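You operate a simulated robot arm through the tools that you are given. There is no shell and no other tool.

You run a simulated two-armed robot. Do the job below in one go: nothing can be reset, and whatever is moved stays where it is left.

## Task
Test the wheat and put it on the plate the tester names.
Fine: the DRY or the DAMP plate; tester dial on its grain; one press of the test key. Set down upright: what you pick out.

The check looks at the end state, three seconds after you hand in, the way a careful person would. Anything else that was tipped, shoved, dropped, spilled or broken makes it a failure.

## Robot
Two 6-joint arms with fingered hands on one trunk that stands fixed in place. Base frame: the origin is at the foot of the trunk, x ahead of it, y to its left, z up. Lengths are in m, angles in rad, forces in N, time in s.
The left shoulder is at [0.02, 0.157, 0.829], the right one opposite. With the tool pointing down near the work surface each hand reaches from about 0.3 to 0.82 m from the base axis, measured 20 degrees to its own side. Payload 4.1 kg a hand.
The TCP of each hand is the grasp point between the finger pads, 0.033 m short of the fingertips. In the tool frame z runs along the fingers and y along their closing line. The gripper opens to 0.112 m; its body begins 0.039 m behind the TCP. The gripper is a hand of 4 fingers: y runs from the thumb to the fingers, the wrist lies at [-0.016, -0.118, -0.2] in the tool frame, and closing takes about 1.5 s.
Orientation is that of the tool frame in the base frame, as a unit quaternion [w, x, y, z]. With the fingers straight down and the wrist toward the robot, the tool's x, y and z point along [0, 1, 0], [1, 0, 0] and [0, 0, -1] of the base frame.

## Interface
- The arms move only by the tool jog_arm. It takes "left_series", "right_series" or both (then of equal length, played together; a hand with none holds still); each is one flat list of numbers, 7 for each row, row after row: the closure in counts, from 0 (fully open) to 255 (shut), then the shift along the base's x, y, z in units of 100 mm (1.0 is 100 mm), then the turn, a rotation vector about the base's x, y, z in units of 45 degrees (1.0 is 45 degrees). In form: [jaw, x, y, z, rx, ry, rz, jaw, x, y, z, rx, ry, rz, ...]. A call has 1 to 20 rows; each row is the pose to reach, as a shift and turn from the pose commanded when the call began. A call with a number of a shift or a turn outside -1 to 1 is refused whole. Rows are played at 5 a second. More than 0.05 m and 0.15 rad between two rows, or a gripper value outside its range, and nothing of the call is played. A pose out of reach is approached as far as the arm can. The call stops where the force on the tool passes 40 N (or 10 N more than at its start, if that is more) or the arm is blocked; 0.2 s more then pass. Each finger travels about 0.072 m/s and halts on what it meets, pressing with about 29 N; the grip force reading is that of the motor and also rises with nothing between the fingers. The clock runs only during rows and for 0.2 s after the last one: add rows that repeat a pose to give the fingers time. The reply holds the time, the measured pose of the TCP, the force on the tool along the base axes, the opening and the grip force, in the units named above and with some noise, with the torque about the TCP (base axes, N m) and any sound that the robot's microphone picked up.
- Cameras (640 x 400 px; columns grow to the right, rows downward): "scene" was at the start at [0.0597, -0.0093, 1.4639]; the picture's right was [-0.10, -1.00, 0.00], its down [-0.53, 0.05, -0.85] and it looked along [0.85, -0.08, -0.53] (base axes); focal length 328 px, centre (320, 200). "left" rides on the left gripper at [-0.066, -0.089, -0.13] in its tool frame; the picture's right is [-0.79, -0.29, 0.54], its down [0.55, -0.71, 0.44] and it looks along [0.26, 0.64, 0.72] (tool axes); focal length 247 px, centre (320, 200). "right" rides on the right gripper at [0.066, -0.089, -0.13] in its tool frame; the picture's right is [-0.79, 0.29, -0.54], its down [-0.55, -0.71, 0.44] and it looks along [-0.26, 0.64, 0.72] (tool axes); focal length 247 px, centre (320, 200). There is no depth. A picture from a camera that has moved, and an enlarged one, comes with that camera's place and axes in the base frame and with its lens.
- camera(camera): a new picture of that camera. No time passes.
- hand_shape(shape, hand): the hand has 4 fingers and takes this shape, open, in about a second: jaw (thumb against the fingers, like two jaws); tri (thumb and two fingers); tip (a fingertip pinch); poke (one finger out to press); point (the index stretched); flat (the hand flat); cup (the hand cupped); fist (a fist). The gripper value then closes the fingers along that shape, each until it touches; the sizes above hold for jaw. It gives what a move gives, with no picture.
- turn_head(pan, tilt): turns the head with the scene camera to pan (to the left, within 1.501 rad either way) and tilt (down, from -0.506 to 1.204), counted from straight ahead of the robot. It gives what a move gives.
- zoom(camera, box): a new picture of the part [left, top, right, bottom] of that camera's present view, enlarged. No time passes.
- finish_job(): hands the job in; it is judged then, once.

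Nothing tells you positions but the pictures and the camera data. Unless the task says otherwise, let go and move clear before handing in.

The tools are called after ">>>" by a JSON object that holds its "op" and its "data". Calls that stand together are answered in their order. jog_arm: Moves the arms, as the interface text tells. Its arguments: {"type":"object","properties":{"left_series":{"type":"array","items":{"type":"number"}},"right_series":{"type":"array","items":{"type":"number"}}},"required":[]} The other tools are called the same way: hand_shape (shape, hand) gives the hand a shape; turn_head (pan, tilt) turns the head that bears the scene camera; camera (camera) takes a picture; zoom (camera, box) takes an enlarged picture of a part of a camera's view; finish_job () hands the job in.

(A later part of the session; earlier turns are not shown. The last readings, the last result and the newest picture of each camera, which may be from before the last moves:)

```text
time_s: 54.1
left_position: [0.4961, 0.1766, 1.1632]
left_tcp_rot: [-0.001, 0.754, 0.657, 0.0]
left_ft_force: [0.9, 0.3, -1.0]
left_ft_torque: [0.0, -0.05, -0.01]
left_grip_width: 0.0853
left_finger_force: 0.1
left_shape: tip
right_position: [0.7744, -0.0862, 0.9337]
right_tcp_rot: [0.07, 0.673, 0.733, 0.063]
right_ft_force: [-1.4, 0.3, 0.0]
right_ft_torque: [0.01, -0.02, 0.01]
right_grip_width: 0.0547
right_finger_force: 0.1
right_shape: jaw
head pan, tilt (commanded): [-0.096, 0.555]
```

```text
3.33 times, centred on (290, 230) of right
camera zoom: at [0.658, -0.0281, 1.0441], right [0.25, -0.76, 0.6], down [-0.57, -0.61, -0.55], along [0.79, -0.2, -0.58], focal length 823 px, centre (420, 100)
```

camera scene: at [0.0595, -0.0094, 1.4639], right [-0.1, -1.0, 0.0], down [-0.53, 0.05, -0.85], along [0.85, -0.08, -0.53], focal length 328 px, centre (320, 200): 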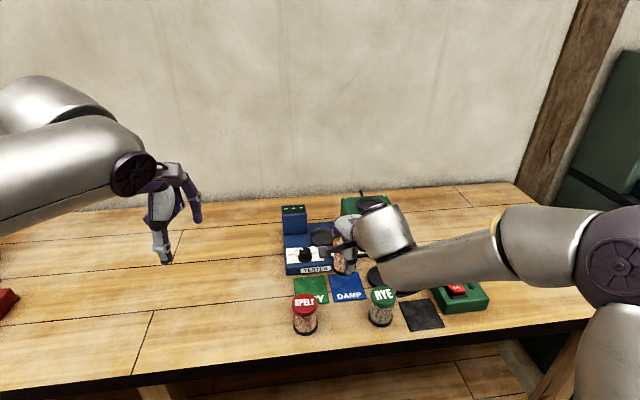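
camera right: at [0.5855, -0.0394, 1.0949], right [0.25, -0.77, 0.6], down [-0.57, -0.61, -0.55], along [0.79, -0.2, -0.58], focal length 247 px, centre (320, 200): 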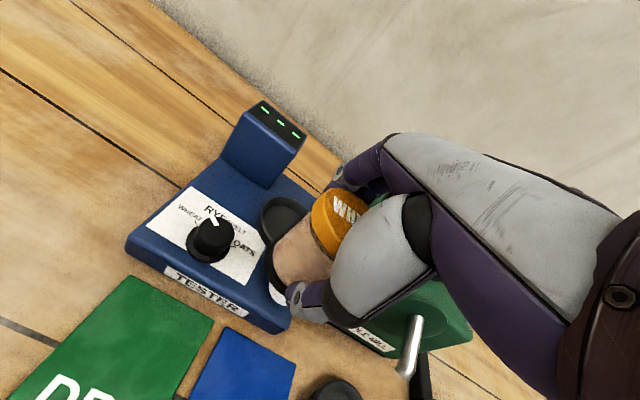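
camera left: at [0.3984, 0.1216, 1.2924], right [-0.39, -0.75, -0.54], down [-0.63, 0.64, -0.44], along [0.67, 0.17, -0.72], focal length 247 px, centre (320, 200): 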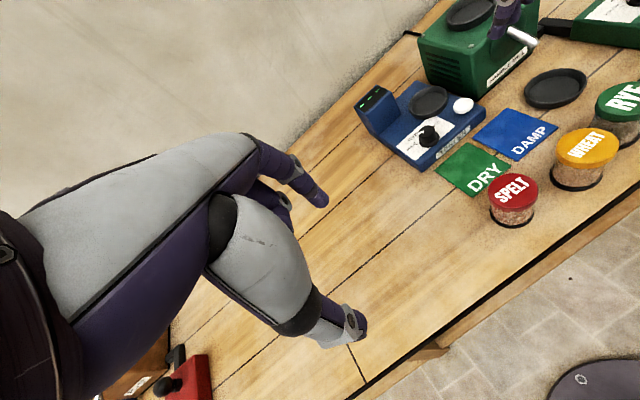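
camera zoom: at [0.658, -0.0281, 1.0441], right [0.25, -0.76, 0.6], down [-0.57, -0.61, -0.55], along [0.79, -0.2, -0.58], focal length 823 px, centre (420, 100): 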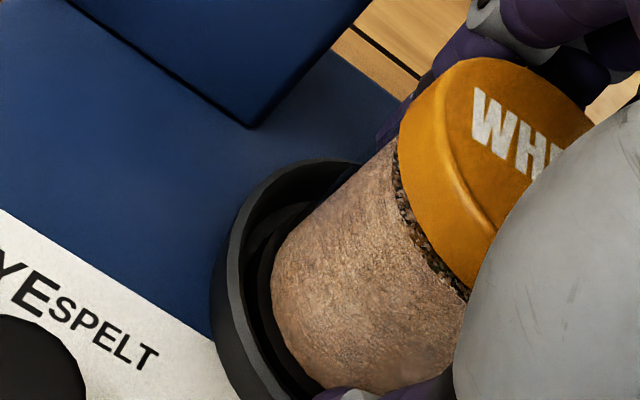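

Released with zero force, and the jar stands in the cup. I'll open wider and lift straight up.

>>> {"op": "jog_arm", "data": {"right_series": [110, 0, 0, 0, 0, 0, 0, 90, 0, 0, 0, 0, 0, 0, 70, 0, 0, 0, 0, 0, 0, 60, 0, 0, 0, 0, 0, 0, 60, 0, 0, 0, 0, 0, 0]}}

>>> {"op": "zoom", "data": {"camera": "left", "box": [410, 60, 480, 125]}}

>>> {"op": "zoom", "data": {"camera": "right", "box": [220, 150, 400, 330]}}

```text
time_s: 55.3
left_position: [0.4965, 0.1754, 1.1635]
left_tcp_rot: [0.0, 0.754, 0.657, 0.0]
left_ft_force: [0.6, 1.1, 0.1]
left_ft_torque: [0.0, 0.04, -0.05]
left_grip_width: 0.0855
left_finger_force: 0.1
left_shape: tip
right_position: [0.7746, -0.0875, 0.9343]
right_tcp_rot: [0.07, 0.673, 0.733, 0.065]
right_ft_force: [-0.9, 0.6, 1.2]
right_ft_torque: [0.04, -0.02, 0.03]
right_grip_width: 0.0851
right_finger_force: 0.0
right_shape: jaw
head pan, tilt (commanded): [-0.096, 0.555]
```

```text
6.15 times, centred on (445, 92) of left
camera zoom: at [0.3984, 0.1216, 1.2924], right [-0.39, -0.75, -0.54], down [-0.63, 0.64, -0.44], along [0.67, 0.17, -0.72], focal length 1520 px, centre (-449, 862)
```

zoom: 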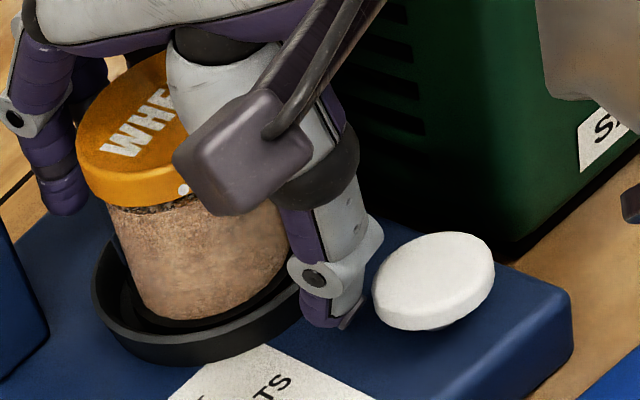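

```text
2.22 times, centred on (310, 240) of right
camera zoom: at [0.6581, -0.0283, 1.0445], right [0.25, -0.77, 0.6], down [-0.57, -0.61, -0.55], along [0.79, -0.2, -0.58], focal length 549 px, centre (342, 111)
```

zoom: 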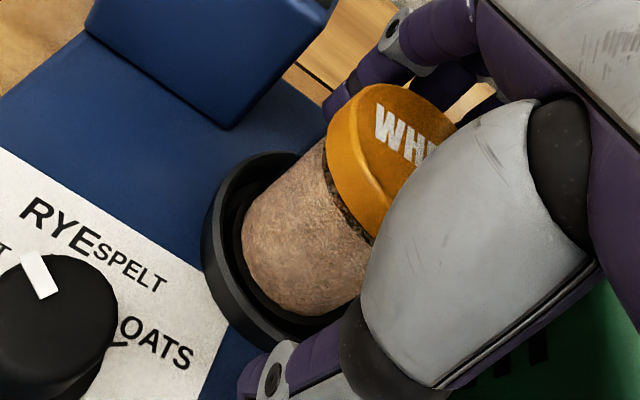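

The hand is open around the jar and clear of the key. Rising straight up.

>>> {"op": "jog_arm", "data": {"right_series": [60, 0, 0, 0.1, 0, 0, 0, 60, 0, 0, 0.25, 0, 0, 0, 60, 0, 0, 0.4, 0, 0, 0, 60, 0, 0, 0.55, 0, 0, 0, 60, 0, 0, 0.65, 0, 0, 0, 60, 0, 0, 0.65, 0, 0, 0]}}

>>> {"op": "zoom", "data": {"camera": "left", "box": [380, 20, 500, 130]}}

>>> {"op": "zoom", "data": {"camera": "right", "box": [220, 150, 400, 330]}}

```text
time_s: 56.7
left_position: [0.4973, 0.1742, 1.1626]
left_tcp_rot: [0.001, 0.754, 0.657, 0.001]
left_ft_force: [0.0, 0.3, 0.8]
left_ft_torque: [0.03, -0.01, 0.02]
left_grip_width: 0.0856
left_finger_force: 0.0
left_shape: tip
right_position: [0.7736, -0.0867, 0.9985]
right_tcp_rot: [0.07, 0.673, 0.734, 0.064]
right_ft_force: [0.1, -0.5, -0.1]
right_ft_torque: [0.02, 0.03, -0.01]
right_grip_width: 0.0853
right_finger_force: 0.1
right_shape: jaw
head pan, tilt (commanded): [-0.096, 0.555]
```

```text
3.64 times, centred on (440, 75) of left
camera zoom: at [0.3984, 0.1216, 1.2924], right [-0.39, -0.75, -0.54], down [-0.63, 0.64, -0.44], along [0.67, 0.17, -0.72], focal length 898 px, centre (-116, 654)
```

zoom: 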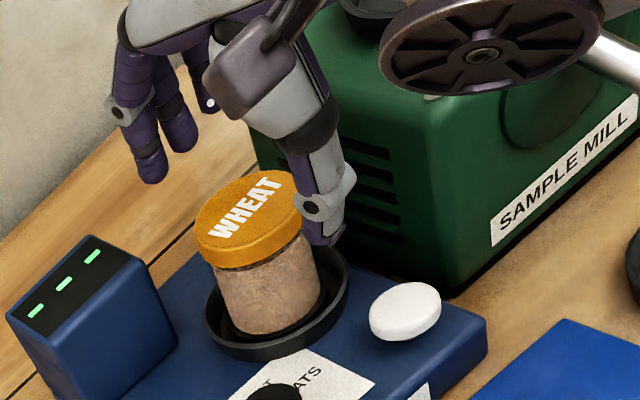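

```text
2.22 times, centred on (310, 240) of right
camera zoom: at [0.6574, -0.0285, 1.1089], right [0.25, -0.76, 0.6], down [-0.57, -0.61, -0.55], along [0.79, -0.2, -0.58], focal length 549 px, centre (342, 111)
```

zoom: 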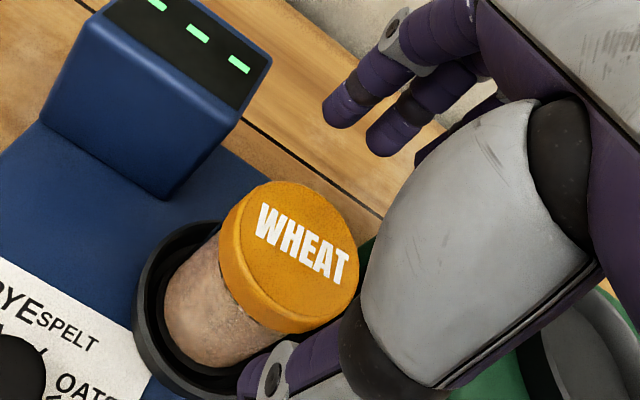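

The jar stands upright in the cup. I'll retreat up and back before reshaping the hand for the key press.

>>> {"op": "jog_arm", "data": {"right_series": [60, -0.05, 0, 0.06, 0, 0, 0, 60, -0.15, 0, 0.2, 0, 0, 0, 60, -0.35, 0, 0.35, 0, 0, 0, 60, -0.6, 0, 0.5, 0, 0, 0, 60, -0.8, 0, 0.6, 0, 0, 0, 60, -1.0, 0, 0.7, 0, 0, 0]}}

>>> {"op": "zoom", "data": {"camera": "left", "box": [340, 20, 500, 160]}}

>>> {"op": "camera", "data": {"camera": "scene"}}

>>> {"op": "camera", "data": {"camera": "right"}}

```text
time_s: 58.1
left_position: [0.4953, 0.1743, 1.1628]
left_tcp_rot: [0.0, 0.754, 0.657, -0.001]
left_ft_force: [0.7, 0.1, 0.2]
left_ft_torque: [-0.01, 0.0, 0.05]
left_grip_width: 0.0854
left_finger_force: 0.0
left_shape: tip
right_position: [0.6766, -0.0854, 1.0704]
right_tcp_rot: [0.07, 0.674, 0.733, 0.063]
right_ft_force: [-0.6, -0.1, -0.6]
right_ft_torque: [0.01, 0.0, 0.0]
right_grip_width: 0.0853
right_finger_force: 0.1
right_shape: jaw
head pan, tilt (commanded): [-0.096, 0.555]
```

```text
2.86 times, centred on (420, 90) of left
camera zoom: at [0.3987, 0.1217, 1.2923], right [-0.39, -0.75, -0.54], down [-0.63, 0.64, -0.44], along [0.67, 0.17, -0.72], focal length 706 px, centre (34, 514)
```

zoom: 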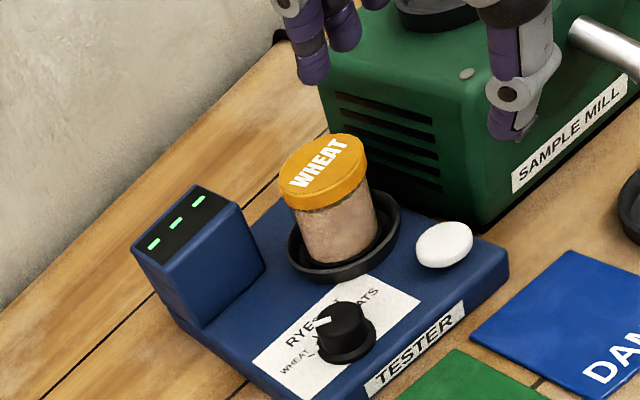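

```text
taken
camera scene: at [0.0601, -0.0092, 1.4639], right [-0.1, -1.0, 0.0], down [-0.53, 0.05, -0.85], along [0.85, -0.08, -0.53], focal length 328 px, centre (320, 200)
```

scene: 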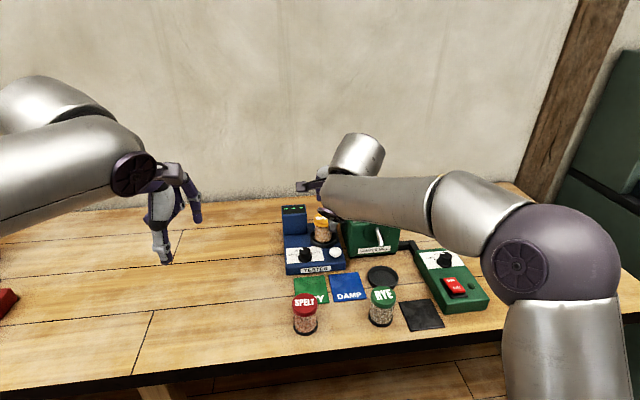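

```text
taken
camera right: at [0.56, -0.028, 1.1802], right [0.25, -0.77, 0.59], down [-0.57, -0.61, -0.55], along [0.79, -0.2, -0.58], focal length 247 px, centre (320, 200)
```

right: 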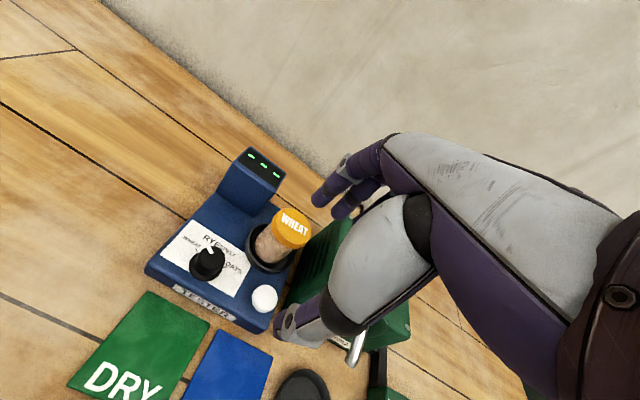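

I'll check closely that the jar sits flat and upright in the cup, and that the dial still points to WHEAT.

>>> {"op": "zoom", "data": {"camera": "left", "box": [395, 60, 455, 125]}}

>>> {"op": "zoom", "data": {"camera": "scene", "box": [280, 195, 350, 280]}}

>>> {"op": "zoom", "data": {"camera": "right", "box": [180, 180, 330, 330]}}

```text
6.15 times, centred on (425, 92) of left
camera zoom: at [0.3987, 0.1217, 1.2923], right [-0.39, -0.75, -0.54], down [-0.63, 0.64, -0.44], along [0.67, 0.17, -0.72], focal length 1520 px, centre (-326, 862)
```

zoom: 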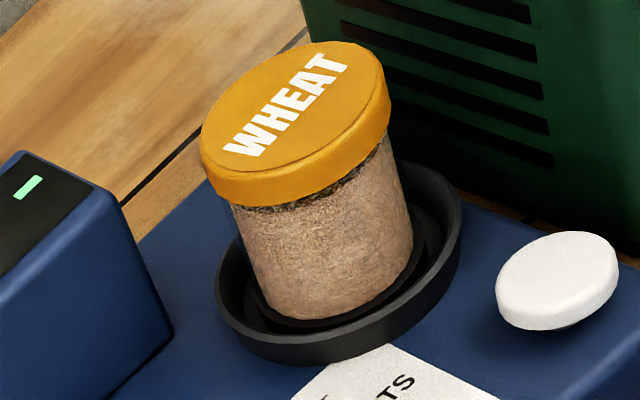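

```text
4.71 times, centred on (315, 238) of scene
camera zoom: at [0.0601, -0.0092, 1.4639], right [-0.1, -1.0, 0.0], down [-0.53, 0.05, -0.85], along [0.85, -0.08, -0.53], focal length 1544 px, centre (344, 24)
```

zoom: 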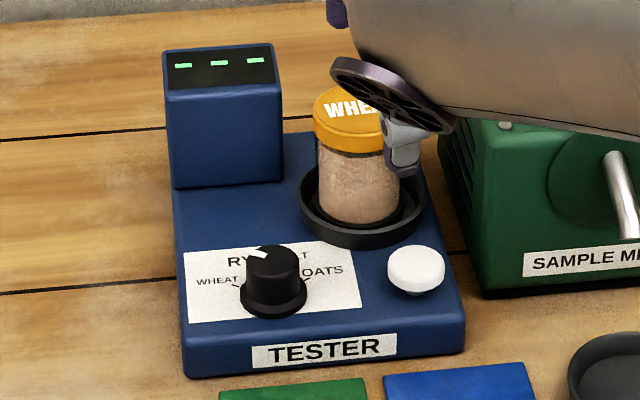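

```text
2.67 times, centred on (255, 255) of right
camera zoom: at [0.56, -0.028, 1.1802], right [0.25, -0.77, 0.59], down [-0.57, -0.61, -0.55], along [0.79, -0.2, -0.58], focal length 659 px, centre (493, 53)
```

zoom: 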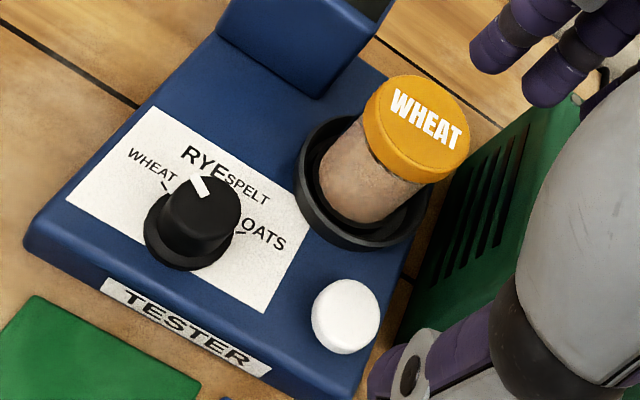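

The jar sits flat in the cup and the dial is within about 3° of WHEAT. Next I'll shape the right hand into "poke" to press the key.

>>> {"op": "hand_shape", "data": {"shape": "poke", "hand": "right"}}

>>> {"op": "camera", "data": {"camera": "right"}}

>>> {"op": "zoom", "data": {"camera": "left", "box": [340, 0, 540, 160]}}

>>> {"op": "zoom", "data": {"camera": "scene", "box": [270, 170, 420, 290]}}

```text
time_s: 59.0
left_position: [0.4954, 0.1755, 1.1629]
left_tcp_rot: [0.0, 0.754, 0.657, 0.0]
left_ft_force: [-0.4, 0.3, 0.0]
left_ft_torque: [-0.02, 0.0, 0.06]
left_grip_width: 0.0856
left_finger_force: 0.0
left_shape: tip
right_position: [0.6764, -0.0864, 1.0704]
right_tcp_rot: [0.069, 0.673, 0.734, 0.063]
right_ft_force: [-0.4, -0.6, 0.3]
right_ft_torque: [0.01, 0.0, -0.01]
right_grip_width: 0.0001
right_finger_force: 0.0
right_shape: poke
head pan, tilt (commanded): [-0.096, 0.555]
```

```text
taken
camera right: at [0.56, -0.0281, 1.1803], right [0.25, -0.77, 0.6], down [-0.57, -0.61, -0.55], along [0.79, -0.2, -0.58], focal length 247 px, centre (320, 200)
```

right: 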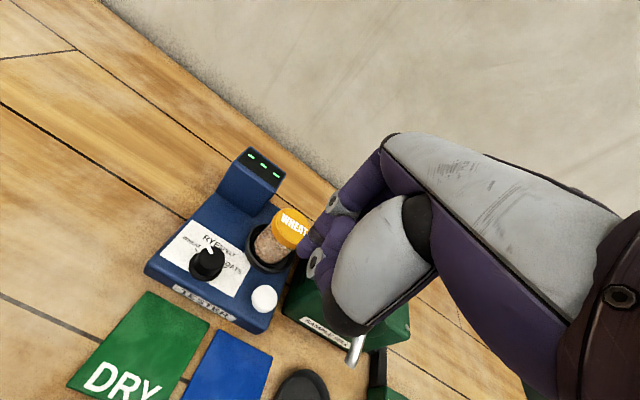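

```text
2.50 times, centred on (440, 80) of left
camera zoom: at [0.3984, 0.1216, 1.2924], right [-0.39, -0.75, -0.54], down [-0.63, 0.64, -0.44], along [0.67, 0.17, -0.72], focal length 617 px, centre (20, 500)
```

zoom: 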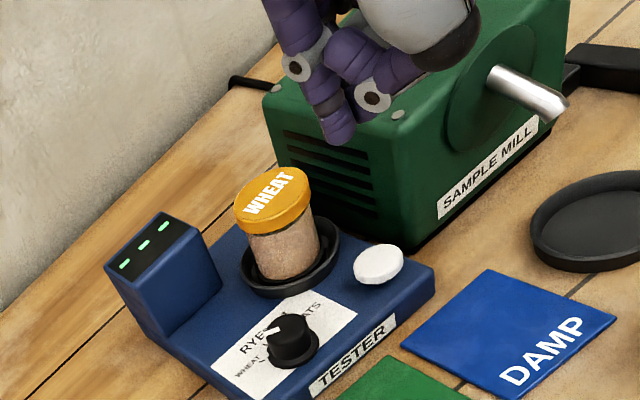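

```text
3.33 times, centred on (345, 230) of scene
camera zoom: at [0.0597, -0.0093, 1.4639], right [-0.1, -1.0, 0.0], down [-0.53, 0.05, -0.85], along [0.85, -0.08, -0.53], focal length 1093 px, centre (237, 100)
```

zoom: 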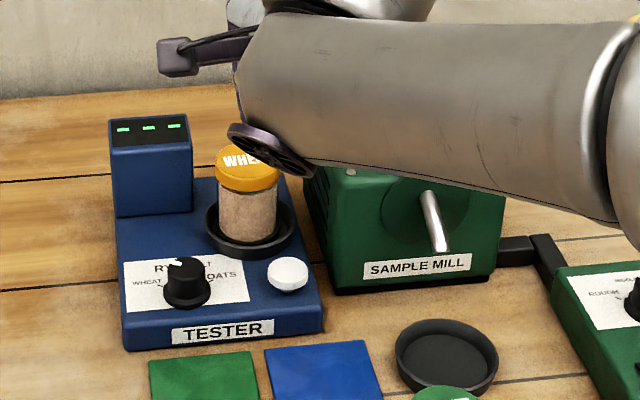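

I'll locate the poking fingertip from both cameras.

>>> {"op": "zoom", "data": {"camera": "right", "box": [260, 170, 380, 320]}}

>>> {"op": "zoom", "data": {"camera": "left", "box": [430, 0, 530, 80]}}

```text
2.67 times, centred on (320, 245) of right
camera zoom: at [0.56, -0.0281, 1.1803], right [0.25, -0.77, 0.6], down [-0.57, -0.61, -0.55], along [0.79, -0.2, -0.58], focal length 659 px, centre (320, 80)
```

zoom: 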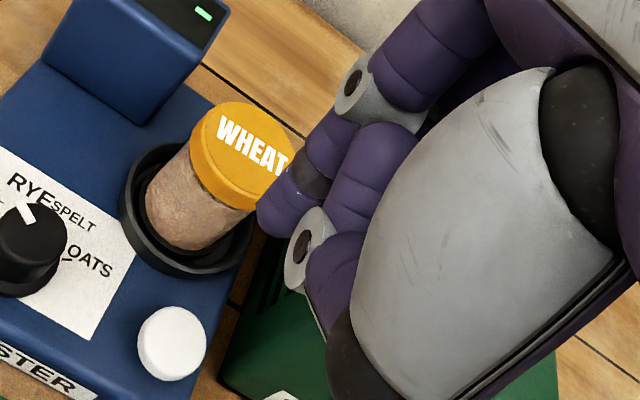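

```text
5.00 times, centred on (480, 40) of left
camera zoom: at [0.3984, 0.1216, 1.2924], right [-0.39, -0.75, -0.54], down [-0.63, 0.64, -0.44], along [0.67, 0.17, -0.72], focal length 1235 px, centre (-480, 1000)
```

zoom: 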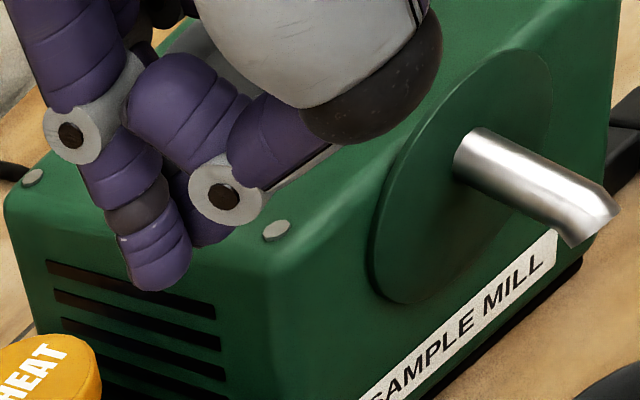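

The poking index tip sits about 9 mm left of and 29 mm below the TCP. To keep the folded fingers clear of the mill and jar, I'll tilt the hand further forward (about 28°) and move to a hover in front of and above the key.

>>> {"op": "jog_arm", "data": {"right_series": [0, 0, -0.05, -0.05, 0, -0.1, 0, 0, 0.03, -0.12, -0.15, 0, -0.2, 0, 0, 0.08, -0.2, -0.3, 0, -0.3, 0, 0, 0.13, -0.28, -0.45, 0, -0.38, 0, 0, 0.13, -0.35, -0.6, 0, -0.38, 0, 0, 0.13, -0.35, -0.7, 0, -0.38, 0, 0, 0.13, -0.35, -0.7, 0, -0.38, 0]}}

>>> {"op": "camera", "data": {"camera": "right"}}

>>> {"op": "zoom", "data": {"camera": "left", "box": [360, 0, 560, 160]}}

>>> {"op": "zoom", "data": {"camera": "scene", "box": [270, 170, 420, 290]}}

```text
time_s: 60.6
left_position: [0.4953, 0.1751, 1.1631]
left_tcp_rot: [0.0, 0.754, 0.657, 0.0]
left_ft_force: [0.0, 0.3, 0.4]
left_ft_torque: [0.0, 0.0, -0.02]
left_grip_width: 0.0856
left_finger_force: 0.0
left_shape: tip
right_position: [0.6888, -0.1212, 0.9993]
right_tcp_rot: [0.178, 0.656, 0.715, 0.163]
right_ft_force: [-0.6, 0.2, -0.1]
right_ft_torque: [0.02, 0.0, 0.01]
right_grip_width: 0.0001
right_finger_force: 0.1
right_shape: poke
head pan, tilt (commanded): [-0.096, 0.555]
```

```text
taken
camera right: at [0.5449, -0.0635, 1.07], right [0.06, -0.77, 0.64], down [-0.38, -0.61, -0.69], along [0.92, -0.2, -0.33], focal length 247 px, centre (320, 200)
```

right: 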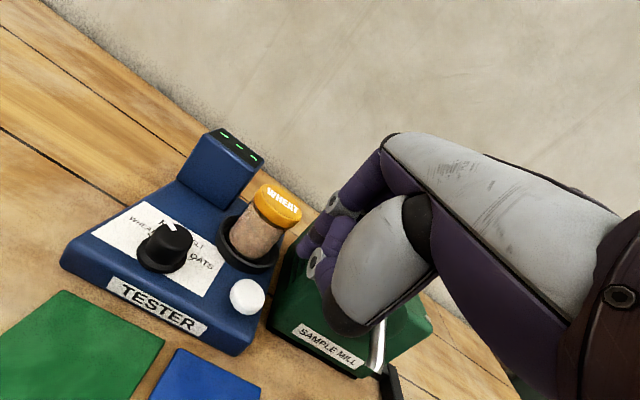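

```text
2.50 times, centred on (460, 80) of left
camera zoom: at [0.3984, 0.1216, 1.2924], right [-0.39, -0.75, -0.54], down [-0.63, 0.64, -0.44], along [0.67, 0.17, -0.72], focal length 617 px, centre (-30, 500)
```

zoom: 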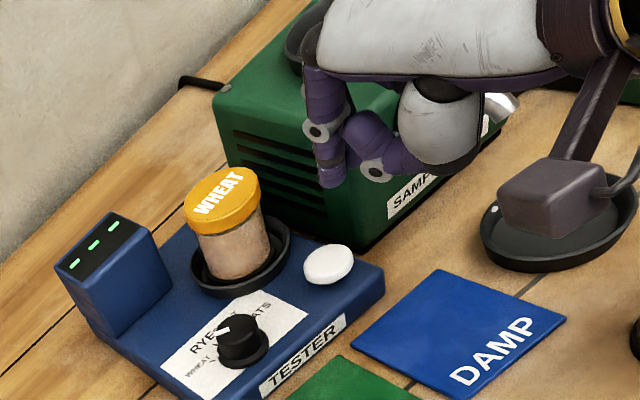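

```text
3.33 times, centred on (345, 230) of scene
camera zoom: at [0.0597, -0.0093, 1.4639], right [-0.1, -1.0, 0.0], down [-0.53, 0.05, -0.85], along [0.85, -0.08, -0.53], focal length 1093 px, centre (237, 100)
```

zoom: 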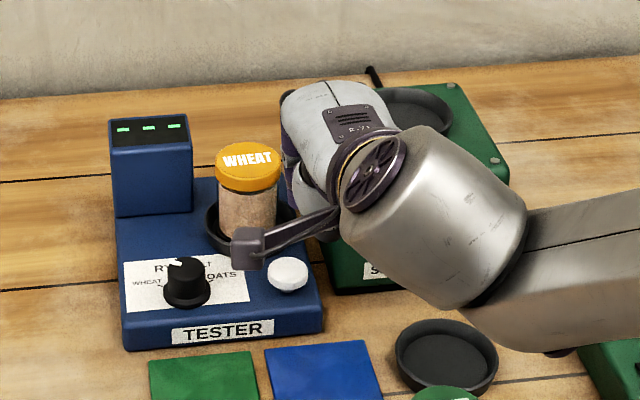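

The jar, display and key are all in view. The fingertip is at about (0.698, -0.1125, 0.971). I'll move it over the key centre to about 25 mm above the key.

>>> {"op": "jog_arm", "data": {"right_series": [0, 0.05, 0, -0.1, 0, 0, 0, 0, 0.1, 0, -0.25, 0, 0, 0, 0, 0.145, 0.005, -0.4, 0, 0, 0, 0, 0.145, 0.005, -0.5, 0, 0, 0, 0, 0.145, 0.005, -0.5, 0, 0, 0]}}

>>> {"op": "zoom", "data": {"camera": "left", "box": [420, 40, 520, 125]}}

>>> {"op": "zoom", "data": {"camera": "right", "box": [220, 150, 400, 350]}}

>>> {"op": "zoom", "data": {"camera": "scene", "box": [280, 195, 400, 290]}}

```text
time_s: 61.8
left_position: [0.4961, 0.1749, 1.1629]
left_tcp_rot: [0.001, 0.754, 0.657, 0.0]
left_ft_force: [-0.6, 0.5, -0.3]
left_ft_torque: [-0.01, 0.01, 0.0]
left_grip_width: 0.0857
left_finger_force: 0.1
left_shape: tip
right_position: [0.7025, -0.1227, 0.9477]
right_tcp_rot: [0.178, 0.657, 0.715, 0.163]
right_ft_force: [-1.0, 0.8, 1.1]
right_ft_torque: [0.0, 0.02, 0.0]
right_grip_width: 0.0001
right_finger_force: 0.0
right_shape: poke
head pan, tilt (commanded): [-0.096, 0.555]
```

```text
4.71 times, centred on (470, 82) of left
camera zoom: at [0.3984, 0.1216, 1.2924], right [-0.39, -0.75, -0.54], down [-0.63, 0.64, -0.44], along [0.67, 0.17, -0.72], focal length 1162 px, centre (-386, 753)
```

zoom: 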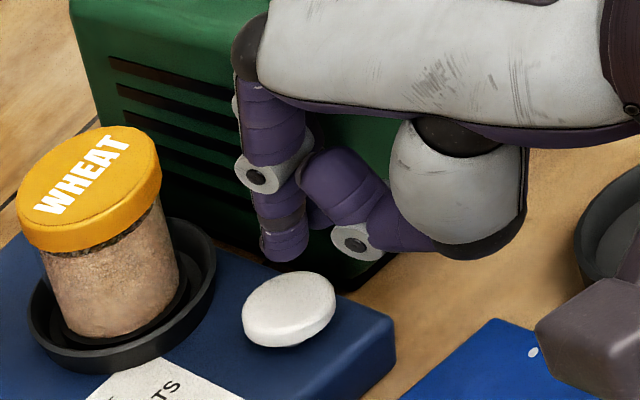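

```text
2.00 times, centred on (310, 250) of right
camera zoom: at [0.5585, -0.0643, 1.0189], right [0.06, -0.76, 0.64], down [-0.38, -0.61, -0.69], along [0.92, -0.2, -0.33], focal length 494 px, centre (340, 100)
```

zoom: 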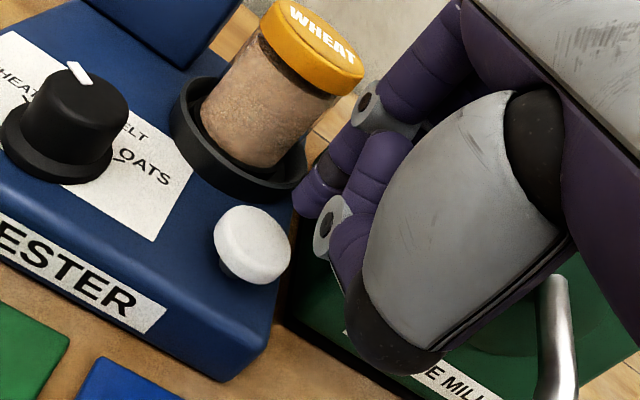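

```text
4.21 times, centred on (340, 242) of scene
camera zoom: at [0.0597, -0.0093, 1.4639], right [-0.1, -1.0, 0.0], down [-0.53, 0.05, -0.85], along [0.85, -0.08, -0.53], focal length 1381 px, centre (236, 21)
```

zoom: 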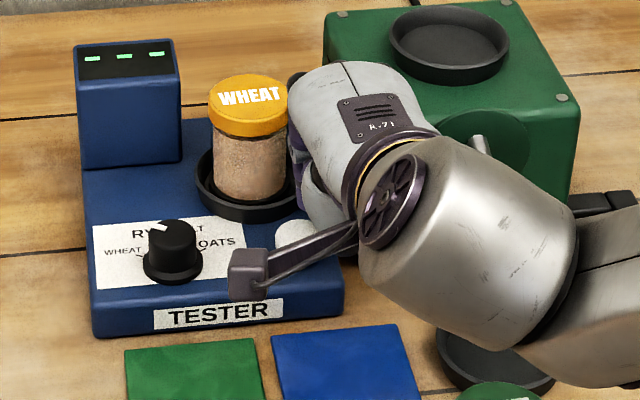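

The fingertip is about 18–20 mm above the key and within about 5 mm of its centre. I'll nudge it to centre, go down 13 mm and recheck.

>>> {"op": "jog_arm", "data": {"right_series": [0, -0.03, 0.03, 0, 0, 0, 0, 0, -0.03, 0.03, -0.05, 0, 0, 0, 0, -0.03, 0.03, -0.1, 0, 0, 0, 0, -0.03, 0.03, -0.13, 0, 0, 0, 0, -0.03, 0.03, -0.13, 0, 0, 0]}}

>>> {"op": "zoom", "data": {"camera": "left", "box": [440, 70, 500, 125]}}

>>> {"op": "zoom", "data": {"camera": "right", "box": [240, 180, 380, 320]}}

```text
time_s: 63.0
left_position: [0.4951, 0.1739, 1.1627]
left_tcp_rot: [0.0, 0.754, 0.657, 0.0]
left_ft_force: [0.2, 0.5, 0.7]
left_ft_torque: [0.0, -0.01, 0.02]
left_grip_width: 0.0853
left_finger_force: 0.0
left_shape: tip
right_position: [0.6984, -0.1198, 0.9358]
right_tcp_rot: [0.177, 0.657, 0.715, 0.162]
right_ft_force: [-0.9, 0.0, 0.2]
right_ft_torque: [0.02, 0.01, -0.03]
right_grip_width: 0.0003
right_finger_force: 0.0
right_shape: poke
head pan, tilt (commanded): [-0.096, 0.555]
```

```text
7.27 times, centred on (470, 98) of left
camera zoom: at [0.3984, 0.1216, 1.2924], right [-0.39, -0.75, -0.54], down [-0.63, 0.64, -0.44], along [0.67, 0.17, -0.72], focal length 1796 px, centre (-771, 946)
```

zoom: 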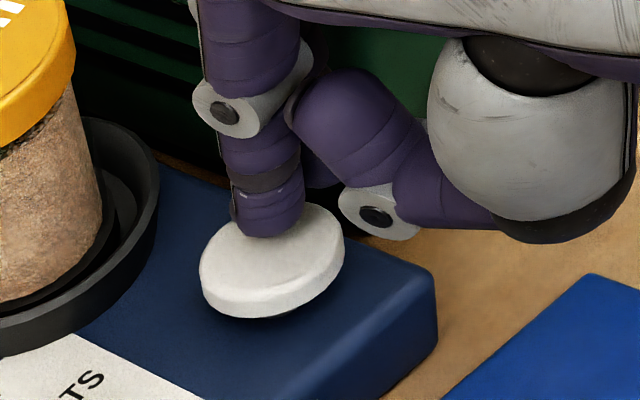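

```text
2.86 times, centred on (310, 250) of right
camera zoom: at [0.5556, -0.0606, 1.007], right [0.06, -0.77, 0.64], down [-0.38, -0.61, -0.69], along [0.92, -0.2, -0.33], focal length 706 px, centre (349, 57)
```

zoom: 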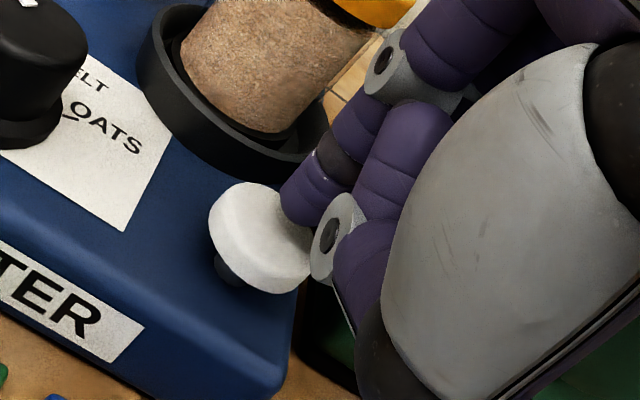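

The fingertip is about 8 mm above the key and within 5 mm of its centre. Pressing down gently now, in a single stroke.

>>> {"op": "jog_arm", "data": {"right_series": [0, 0, 0, -0.04, 0, 0, 0, 0, 0, 0, -0.07, 0, 0, 0, 0, 0, 0, -0.09, 0, 0, 0, 0, 0, 0, -0.11, 0, 0, 0, 0, 0, 0, -0.12, 0, 0, 0]}}

>>> {"op": "zoom", "data": {"camera": "scene", "box": [280, 195, 350, 250]}}

>>> {"op": "zoom", "data": {"camera": "left", "box": [440, 70, 500, 125]}}

```text
time_s: 64.2
left_position: [0.4954, 0.1747, 1.1632]
left_tcp_rot: [0.001, 0.753, 0.658, -0.001]
left_ft_force: [-0.3, 0.0, -0.3]
left_ft_torque: [-0.01, -0.01, -0.01]
left_grip_width: 0.0851
left_finger_force: 0.1
left_shape: tip
right_position: [0.6993, -0.1193, 0.9238]
right_tcp_rot: [0.179, 0.657, 0.714, 0.162]
right_ft_force: [-0.2, -2.0, 3.0]
right_ft_torque: [-0.05, -0.06, -0.04]
right_grip_width: 0.0001
right_finger_force: 0.1
right_shape: poke
head pan, tilt (commanded): [-0.096, 0.555]
heard: click
```

```text
7.27 times, centred on (315, 222) of scene
camera zoom: at [0.0596, -0.0093, 1.4639], right [-0.1, -1.0, 0.0], down [-0.53, 0.05, -0.85], along [0.85, -0.08, -0.53], focal length 2385 px, centre (356, 36)
```

zoom: 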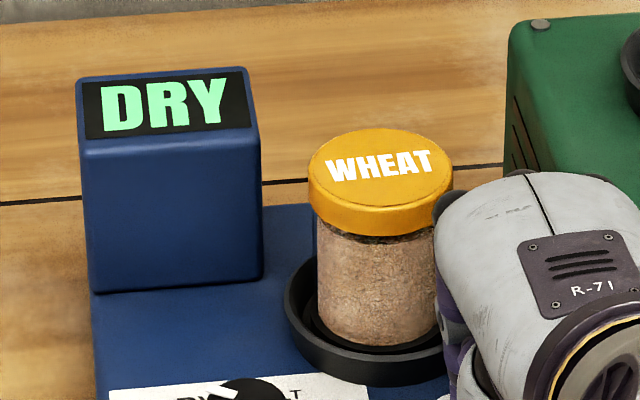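

```text
7.27 times, centred on (470, 98) of left
camera zoom: at [0.3983, 0.1215, 1.2924], right [-0.39, -0.75, -0.54], down [-0.63, 0.64, -0.44], along [0.67, 0.17, -0.72], focal length 1796 px, centre (-771, 946)
```

zoom: 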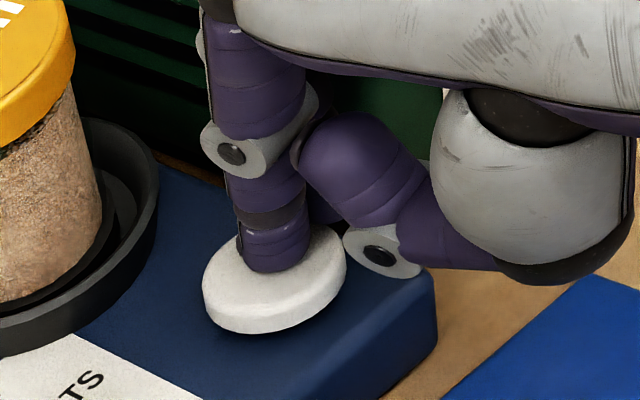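

The key clicked once and the display reads DRY. I'll lift straight off the key and back the hand away.

>>> {"op": "jog_arm", "data": {"right_series": [0, 0, 0, 0.1, 0, 0, 0, 0, 0, 0, 0.3, 0, 0, 0, 0, 0, 0, 0.5, 0, 0, 0, 0, -0.1, 0, 0.7, 0, 0, 0, 0, -0.2, 0, 0.9, 0, 0, 0, 0, -0.3, 0.1, 1.0, 0, 0, 0]}}

>>> {"op": "jog_arm", "data": {"right_series": [0, 0, 0.05, 0.15, 0, 0.1, 0, 0, 0, 0.1, 0.3, 0, 0.2, 0, 0, 0, 0.15, 0.45, 0, 0.3, 0, 0, 0, 0.2, 0.5, 0, 0.38, 0]}}

>>> {"op": "hand_shape", "data": {"shape": "jaw", "hand": "right"}}

>>> {"op": "zoom", "data": {"camera": "scene", "box": [270, 190, 370, 290]}}

>>> {"op": "zoom", "data": {"camera": "left", "box": [340, 20, 500, 160]}}

>>> {"op": "camera", "data": {"camera": "right"}}

```text
time_s: 65.6
left_position: [0.4966, 0.174, 1.1622]
left_tcp_rot: [0.0, 0.754, 0.657, 0.0]
left_ft_force: [-0.5, -1.2, 0.2]
left_ft_torque: [0.01, 0.02, 0.01]
left_grip_width: 0.0855
left_finger_force: 0.0
left_shape: tip
right_position: [0.6697, -0.1088, 1.0253]
right_tcp_rot: [0.177, 0.657, 0.715, 0.162]
right_ft_force: [-0.5, 0.9, -0.3]
right_ft_torque: [0.0, 0.02, 0.01]
right_grip_width: 0.0
right_finger_force: 0.2
right_shape: poke
head pan, tilt (commanded): [-0.096, 0.555]
```

```text
time_s: 66.6
left_position: [0.4949, 0.1746, 1.1624]
left_tcp_rot: [0.0, 0.754, 0.657, 0.0]
left_ft_force: [0.2, -0.5, -0.7]
left_ft_torque: [0.01, 0.02, 0.02]
left_grip_width: 0.0855
left_finger_force: 0.0
left_shape: tip
right_position: [0.6695, -0.0893, 1.0759]
right_tcp_rot: [0.07, 0.673, 0.734, 0.064]
right_ft_force: [-0.3, 0.5, 0.1]
right_ft_torque: [0.02, 0.02, 0.02]
right_grip_width: 0.0
right_finger_force: 0.0
right_shape: poke
head pan, tilt (commanded): [-0.096, 0.555]
```

```text
time_s: 67.5
left_position: [0.496, 0.1745, 1.1624]
left_tcp_rot: [0.0, 0.754, 0.657, 0.001]
left_ft_force: [0.1, 0.8, 0.0]
left_ft_torque: [0.01, 0.03, 0.0]
left_grip_width: 0.0852
left_finger_force: 0.0
left_shape: tip
right_position: [0.6697, -0.09, 1.0746]
right_tcp_rot: [0.07, 0.675, 0.732, 0.064]
right_ft_force: [0.3, -0.1, 0.4]
right_ft_torque: [-0.03, 0.03, -0.02]
right_grip_width: 0.1121
right_finger_force: 0.0
right_shape: jaw
head pan, tilt (commanded): [-0.096, 0.555]
```

```text
4.00 times, centred on (320, 240) of scene
camera zoom: at [0.0597, -0.0093, 1.4639], right [-0.1, -1.0, 0.0], down [-0.53, 0.05, -0.85], along [0.85, -0.08, -0.53], focal length 1312 px, centre (320, 40)
```

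zoom: 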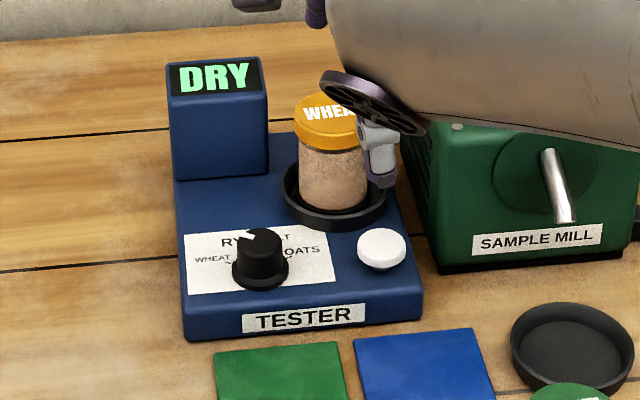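

```text
2.86 times, centred on (420, 90) of left
camera zoom: at [0.3984, 0.1216, 1.2924], right [-0.39, -0.75, -0.54], down [-0.63, 0.64, -0.44], along [0.67, 0.17, -0.72], focal length 706 px, centre (34, 514)
```

zoom: 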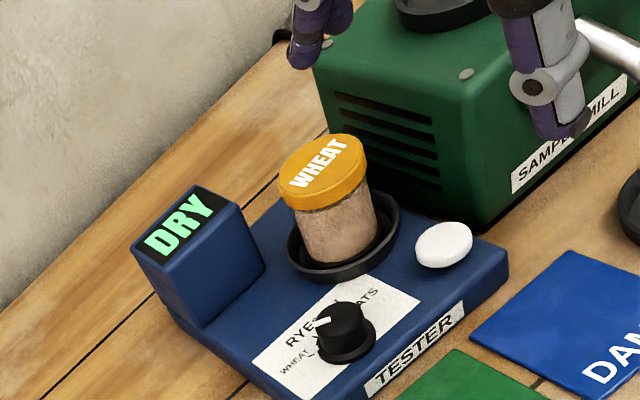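

```text
taken
camera right: at [0.5524, -0.0306, 1.1849], right [0.24, -0.77, 0.6], down [-0.57, -0.61, -0.55], along [0.79, -0.2, -0.58], focal length 247 px, centre (320, 200)
```

right: 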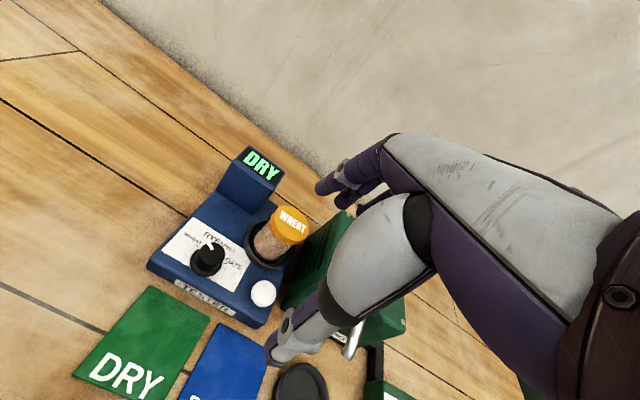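

DRY confirmed, jar and tester undisturbed. I'll go back over the jar along the reverse of the retreat path, with the hand open to 85 mm.

>>> {"op": "jog_arm", "data": {"right_series": [60, 0.2, 0, -0.1, 0, 0, 0, 60, 0.4, 0.01, -0.2, 0, 0, 0, 60, 0.6, 0.01, -0.35, 0, 0, 0, 60, 0.8, 0.02, -0.5, 0, 0, 0, 60, 0.95, 0.02, -0.63, 0, 0, 0, 60, 1.0, 0.02, -0.68, 0, 0, 0, 60, 1.0, 0.02, -0.68, 0, 0, 0]}}

>>> {"op": "zoom", "data": {"camera": "left", "box": [380, 20, 500, 130]}}

>>> {"op": "zoom", "data": {"camera": "right", "box": [220, 150, 400, 330]}}

```text
time_s: 69.1
left_position: [0.4958, 0.1757, 1.1625]
left_tcp_rot: [0.0, 0.754, 0.657, 0.0]
left_ft_force: [-1.1, 0.0, -0.2]
left_ft_torque: [-0.01, -0.01, 0.0]
left_grip_width: 0.0855
left_finger_force: 0.2
left_shape: tip
right_position: [0.7706, -0.0854, 1.0057]
right_tcp_rot: [0.07, 0.673, 0.734, 0.064]
right_ft_force: [-0.1, 0.6, -0.1]
right_ft_torque: [0.02, -0.03, -0.03]
right_grip_width: 0.086
right_finger_force: 0.1
right_shape: jaw
head pan, tilt (commanded): [-0.096, 0.555]
```

```text
3.64 times, centred on (440, 75) of left
camera zoom: at [0.3984, 0.1216, 1.2924], right [-0.39, -0.75, -0.54], down [-0.63, 0.64, -0.44], along [0.67, 0.17, -0.72], focal length 898 px, centre (-116, 654)
```

zoom: 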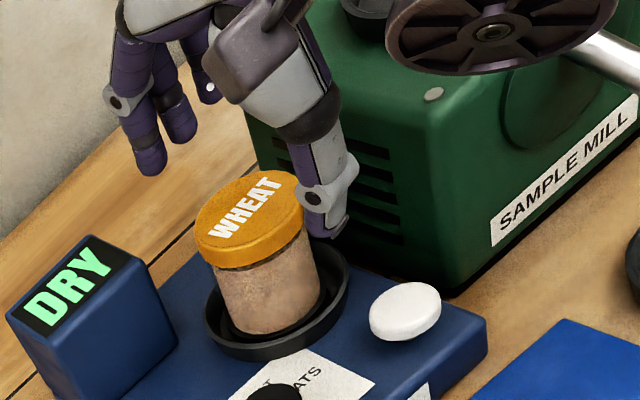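

```text
2.22 times, centred on (310, 240) of right
camera zoom: at [0.6536, -0.0278, 1.116], right [0.25, -0.77, 0.6], down [-0.57, -0.61, -0.55], along [0.79, -0.2, -0.58], focal length 549 px, centre (342, 111)
```

zoom: 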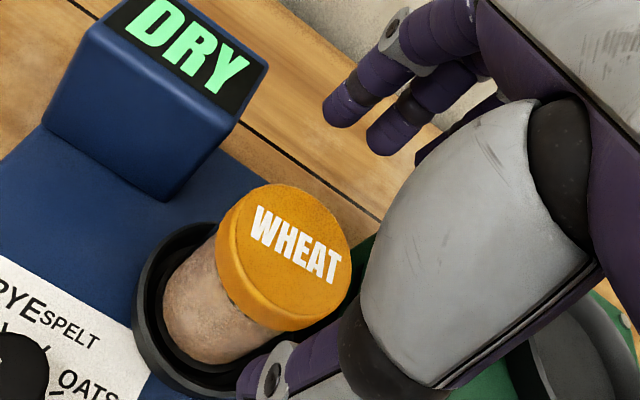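

The pose matches the earlier hover to within about 4 mm. Descending around the jar to the same pose I released it from.

>>> {"op": "jog_arm", "data": {"right_series": [60, 0.045, -0.005, 0, 0, 0, 0, 60, 0.045, -0.005, -0.12, 0, 0, 0, 60, 0.045, -0.005, -0.26, 0, 0, 0, 60, 0.045, -0.005, -0.4, 0, 0, 0, 60, 0.045, -0.005, -0.54, 0, 0, 0, 60, 0.045, -0.005, -0.64, 0, 0, 0, 60, 0.045, -0.005, -0.7, 0, 0, 0, 60, 0.045, -0.005, -0.7, 0, 0, 0]}}

>>> {"op": "zoom", "data": {"camera": "left", "box": [410, 60, 480, 125]}}

>>> {"op": "zoom", "data": {"camera": "right", "box": [220, 150, 400, 330]}}

```text
time_s: 70.9
left_position: [0.4952, 0.1759, 1.1628]
left_tcp_rot: [0.0, 0.754, 0.657, 0.0]
left_ft_force: [-0.5, 0.2, -0.3]
left_ft_torque: [0.02, 0.02, 0.01]
left_grip_width: 0.0855
left_finger_force: 0.0
left_shape: tip
right_position: [0.7734, -0.0864, 0.9358]
right_tcp_rot: [0.069, 0.673, 0.734, 0.063]
right_ft_force: [0.0, 0.3, 0.7]
right_ft_torque: [0.0, -0.02, 0.01]
right_grip_width: 0.0862
right_finger_force: 0.1
right_shape: jaw
head pan, tilt (commanded): [-0.096, 0.555]
```

```text
6.15 times, centred on (445, 92) of left
camera zoom: at [0.3984, 0.1216, 1.2924], right [-0.39, -0.75, -0.54], down [-0.63, 0.64, -0.44], along [0.67, 0.17, -0.72], focal length 1520 px, centre (-449, 862)
```

zoom: 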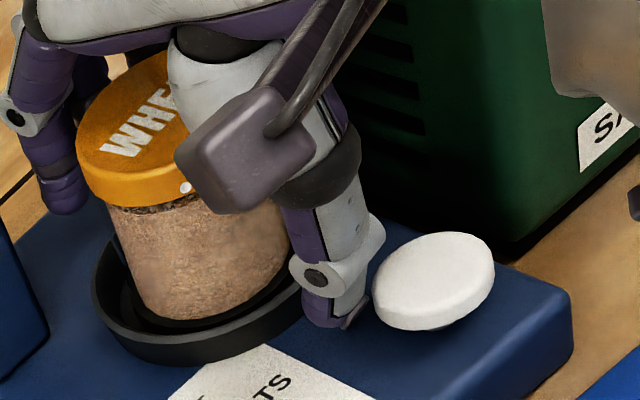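

```text
2.22 times, centred on (310, 240) of right
camera zoom: at [0.657, -0.0282, 1.0456], right [0.25, -0.77, 0.6], down [-0.57, -0.61, -0.55], along [0.79, -0.2, -0.58], focal length 549 px, centre (342, 111)
```

zoom: 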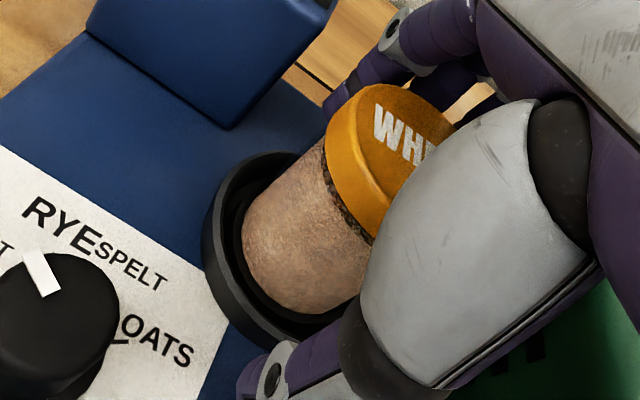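

Same pose as the release. Closing the grip gradually.

>>> {"op": "jog_arm", "data": {"right_series": [90, 0, 0, 0, 0, 0, 0, 115, 0, 0, 0, 0, 0, 0, 130, 0, 0, 0, 0, 0, 0, 138, 0, 0, 0, 0, 0, 0, 146, 0, 0, 0, 0, 0, 0, 154, 0, 0, 0, 0, 0, 0, 170, 0, 0, 0, 0, 0, 0, 170, 0, 0, 0, 0, 0, 0, 170, 0, 0, 0, 0, 0, 0]}}

>>> {"op": "zoom", "data": {"camera": "left", "box": [410, 60, 480, 125]}}

>>> {"op": "zoom", "data": {"camera": "right", "box": [220, 150, 400, 330]}}

```text
time_s: 72.9
left_position: [0.4951, 0.1739, 1.1632]
left_tcp_rot: [0.0, 0.754, 0.657, -0.001]
left_ft_force: [-0.1, 0.4, 0.3]
left_ft_torque: [-0.01, 0.0, -0.01]
left_grip_width: 0.0851
left_finger_force: 0.1
left_shape: tip
right_position: [0.7747, -0.087, 0.9346]
right_tcp_rot: [0.069, 0.673, 0.734, 0.065]
right_ft_force: [-1.0, 0.4, -0.2]
right_ft_torque: [0.04, 0.06, -0.01]
right_grip_width: 0.047
right_finger_force: 28.9
right_shape: jaw
head pan, tilt (commanded): [-0.096, 0.555]
```

```text
6.15 times, centred on (445, 92) of left
camera zoom: at [0.3984, 0.1216, 1.2924], right [-0.39, -0.75, -0.54], down [-0.63, 0.64, -0.44], along [0.67, 0.17, -0.72], focal length 1520 px, centre (-449, 862)
```

zoom: 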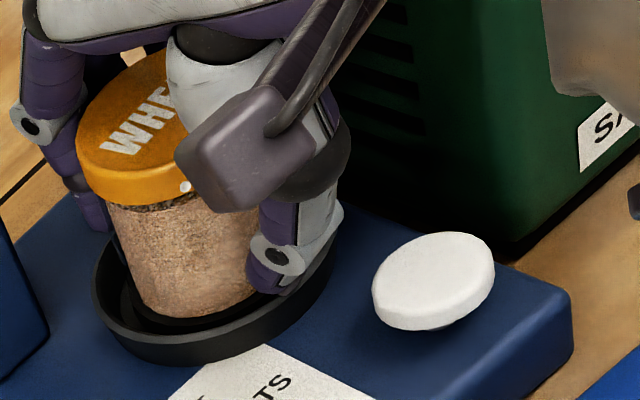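

```text
2.22 times, centred on (310, 240) of right
camera zoom: at [0.6571, -0.0283, 1.0458], right [0.25, -0.77, 0.6], down [-0.57, -0.61, -0.55], along [0.79, -0.2, -0.58], focal length 549 px, centre (342, 111)
```

zoom: 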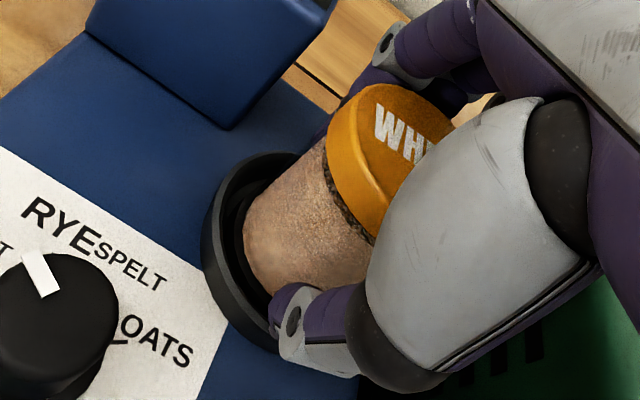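

Gripped firmly at the same contact points. Lifting straight out of the cup.

>>> {"op": "jog_arm", "data": {"right_series": [170, 0, 0, 0.05, 0, 0, 0, 170, 0, 0, 0.15, 0, 0, 0, 170, 0, 0, 0.3, 0, 0, 0, 170, 0, 0, 0.45, 0, 0, 0, 170, 0, 0, 0.58, 0, 0, 0, 170, 0, 0, 0.58, 0, 0, 0]}}

>>> {"op": "zoom", "data": {"camera": "left", "box": [380, 20, 500, 130]}}

>>> {"op": "zoom", "data": {"camera": "right", "box": [220, 150, 400, 330]}}

```text
time_s: 74.3
left_position: [0.4957, 0.1751, 1.1631]
left_tcp_rot: [-0.001, 0.754, 0.657, 0.0]
left_ft_force: [-0.4, -0.9, 0.5]
left_ft_torque: [0.02, 0.01, 0.02]
left_grip_width: 0.0855
left_finger_force: 0.0
left_shape: tip
right_position: [0.7724, -0.0878, 0.9931]
right_tcp_rot: [0.069, 0.673, 0.734, 0.063]
right_ft_force: [0.6, 0.2, -1.9]
right_ft_torque: [-0.05, -0.01, 0.02]
right_grip_width: 0.0469
right_finger_force: 29.3
right_shape: jaw
head pan, tilt (commanded): [-0.096, 0.555]
```

```text
3.64 times, centred on (440, 75) of left
camera zoom: at [0.3985, 0.1216, 1.2924], right [-0.39, -0.75, -0.54], down [-0.63, 0.64, -0.44], along [0.67, 0.17, -0.72], focal length 898 px, centre (-116, 654)
```

zoom: 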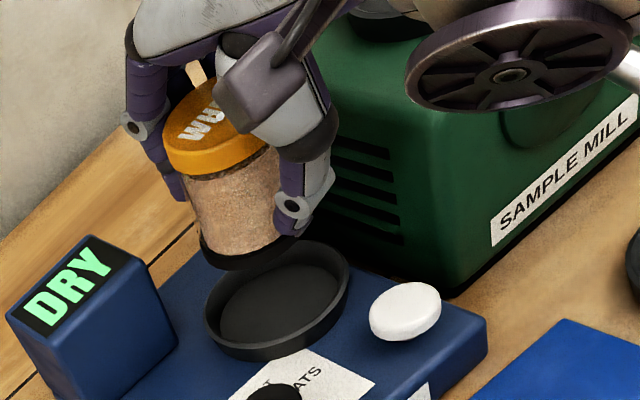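

```text
2.22 times, centred on (310, 240) of right
camera zoom: at [0.6554, -0.0289, 1.104], right [0.25, -0.76, 0.6], down [-0.57, -0.61, -0.55], along [0.79, -0.2, -0.58], focal length 549 px, centre (342, 111)
```

zoom: 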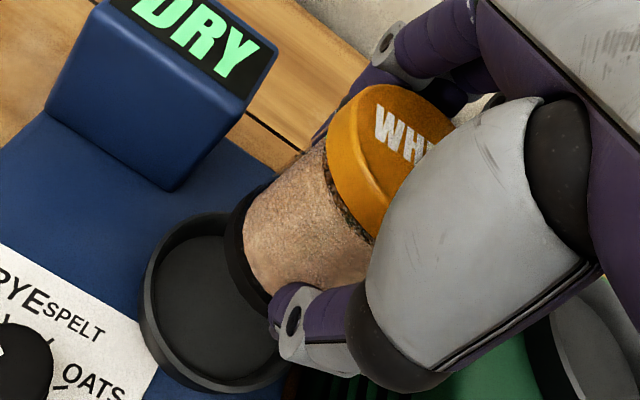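

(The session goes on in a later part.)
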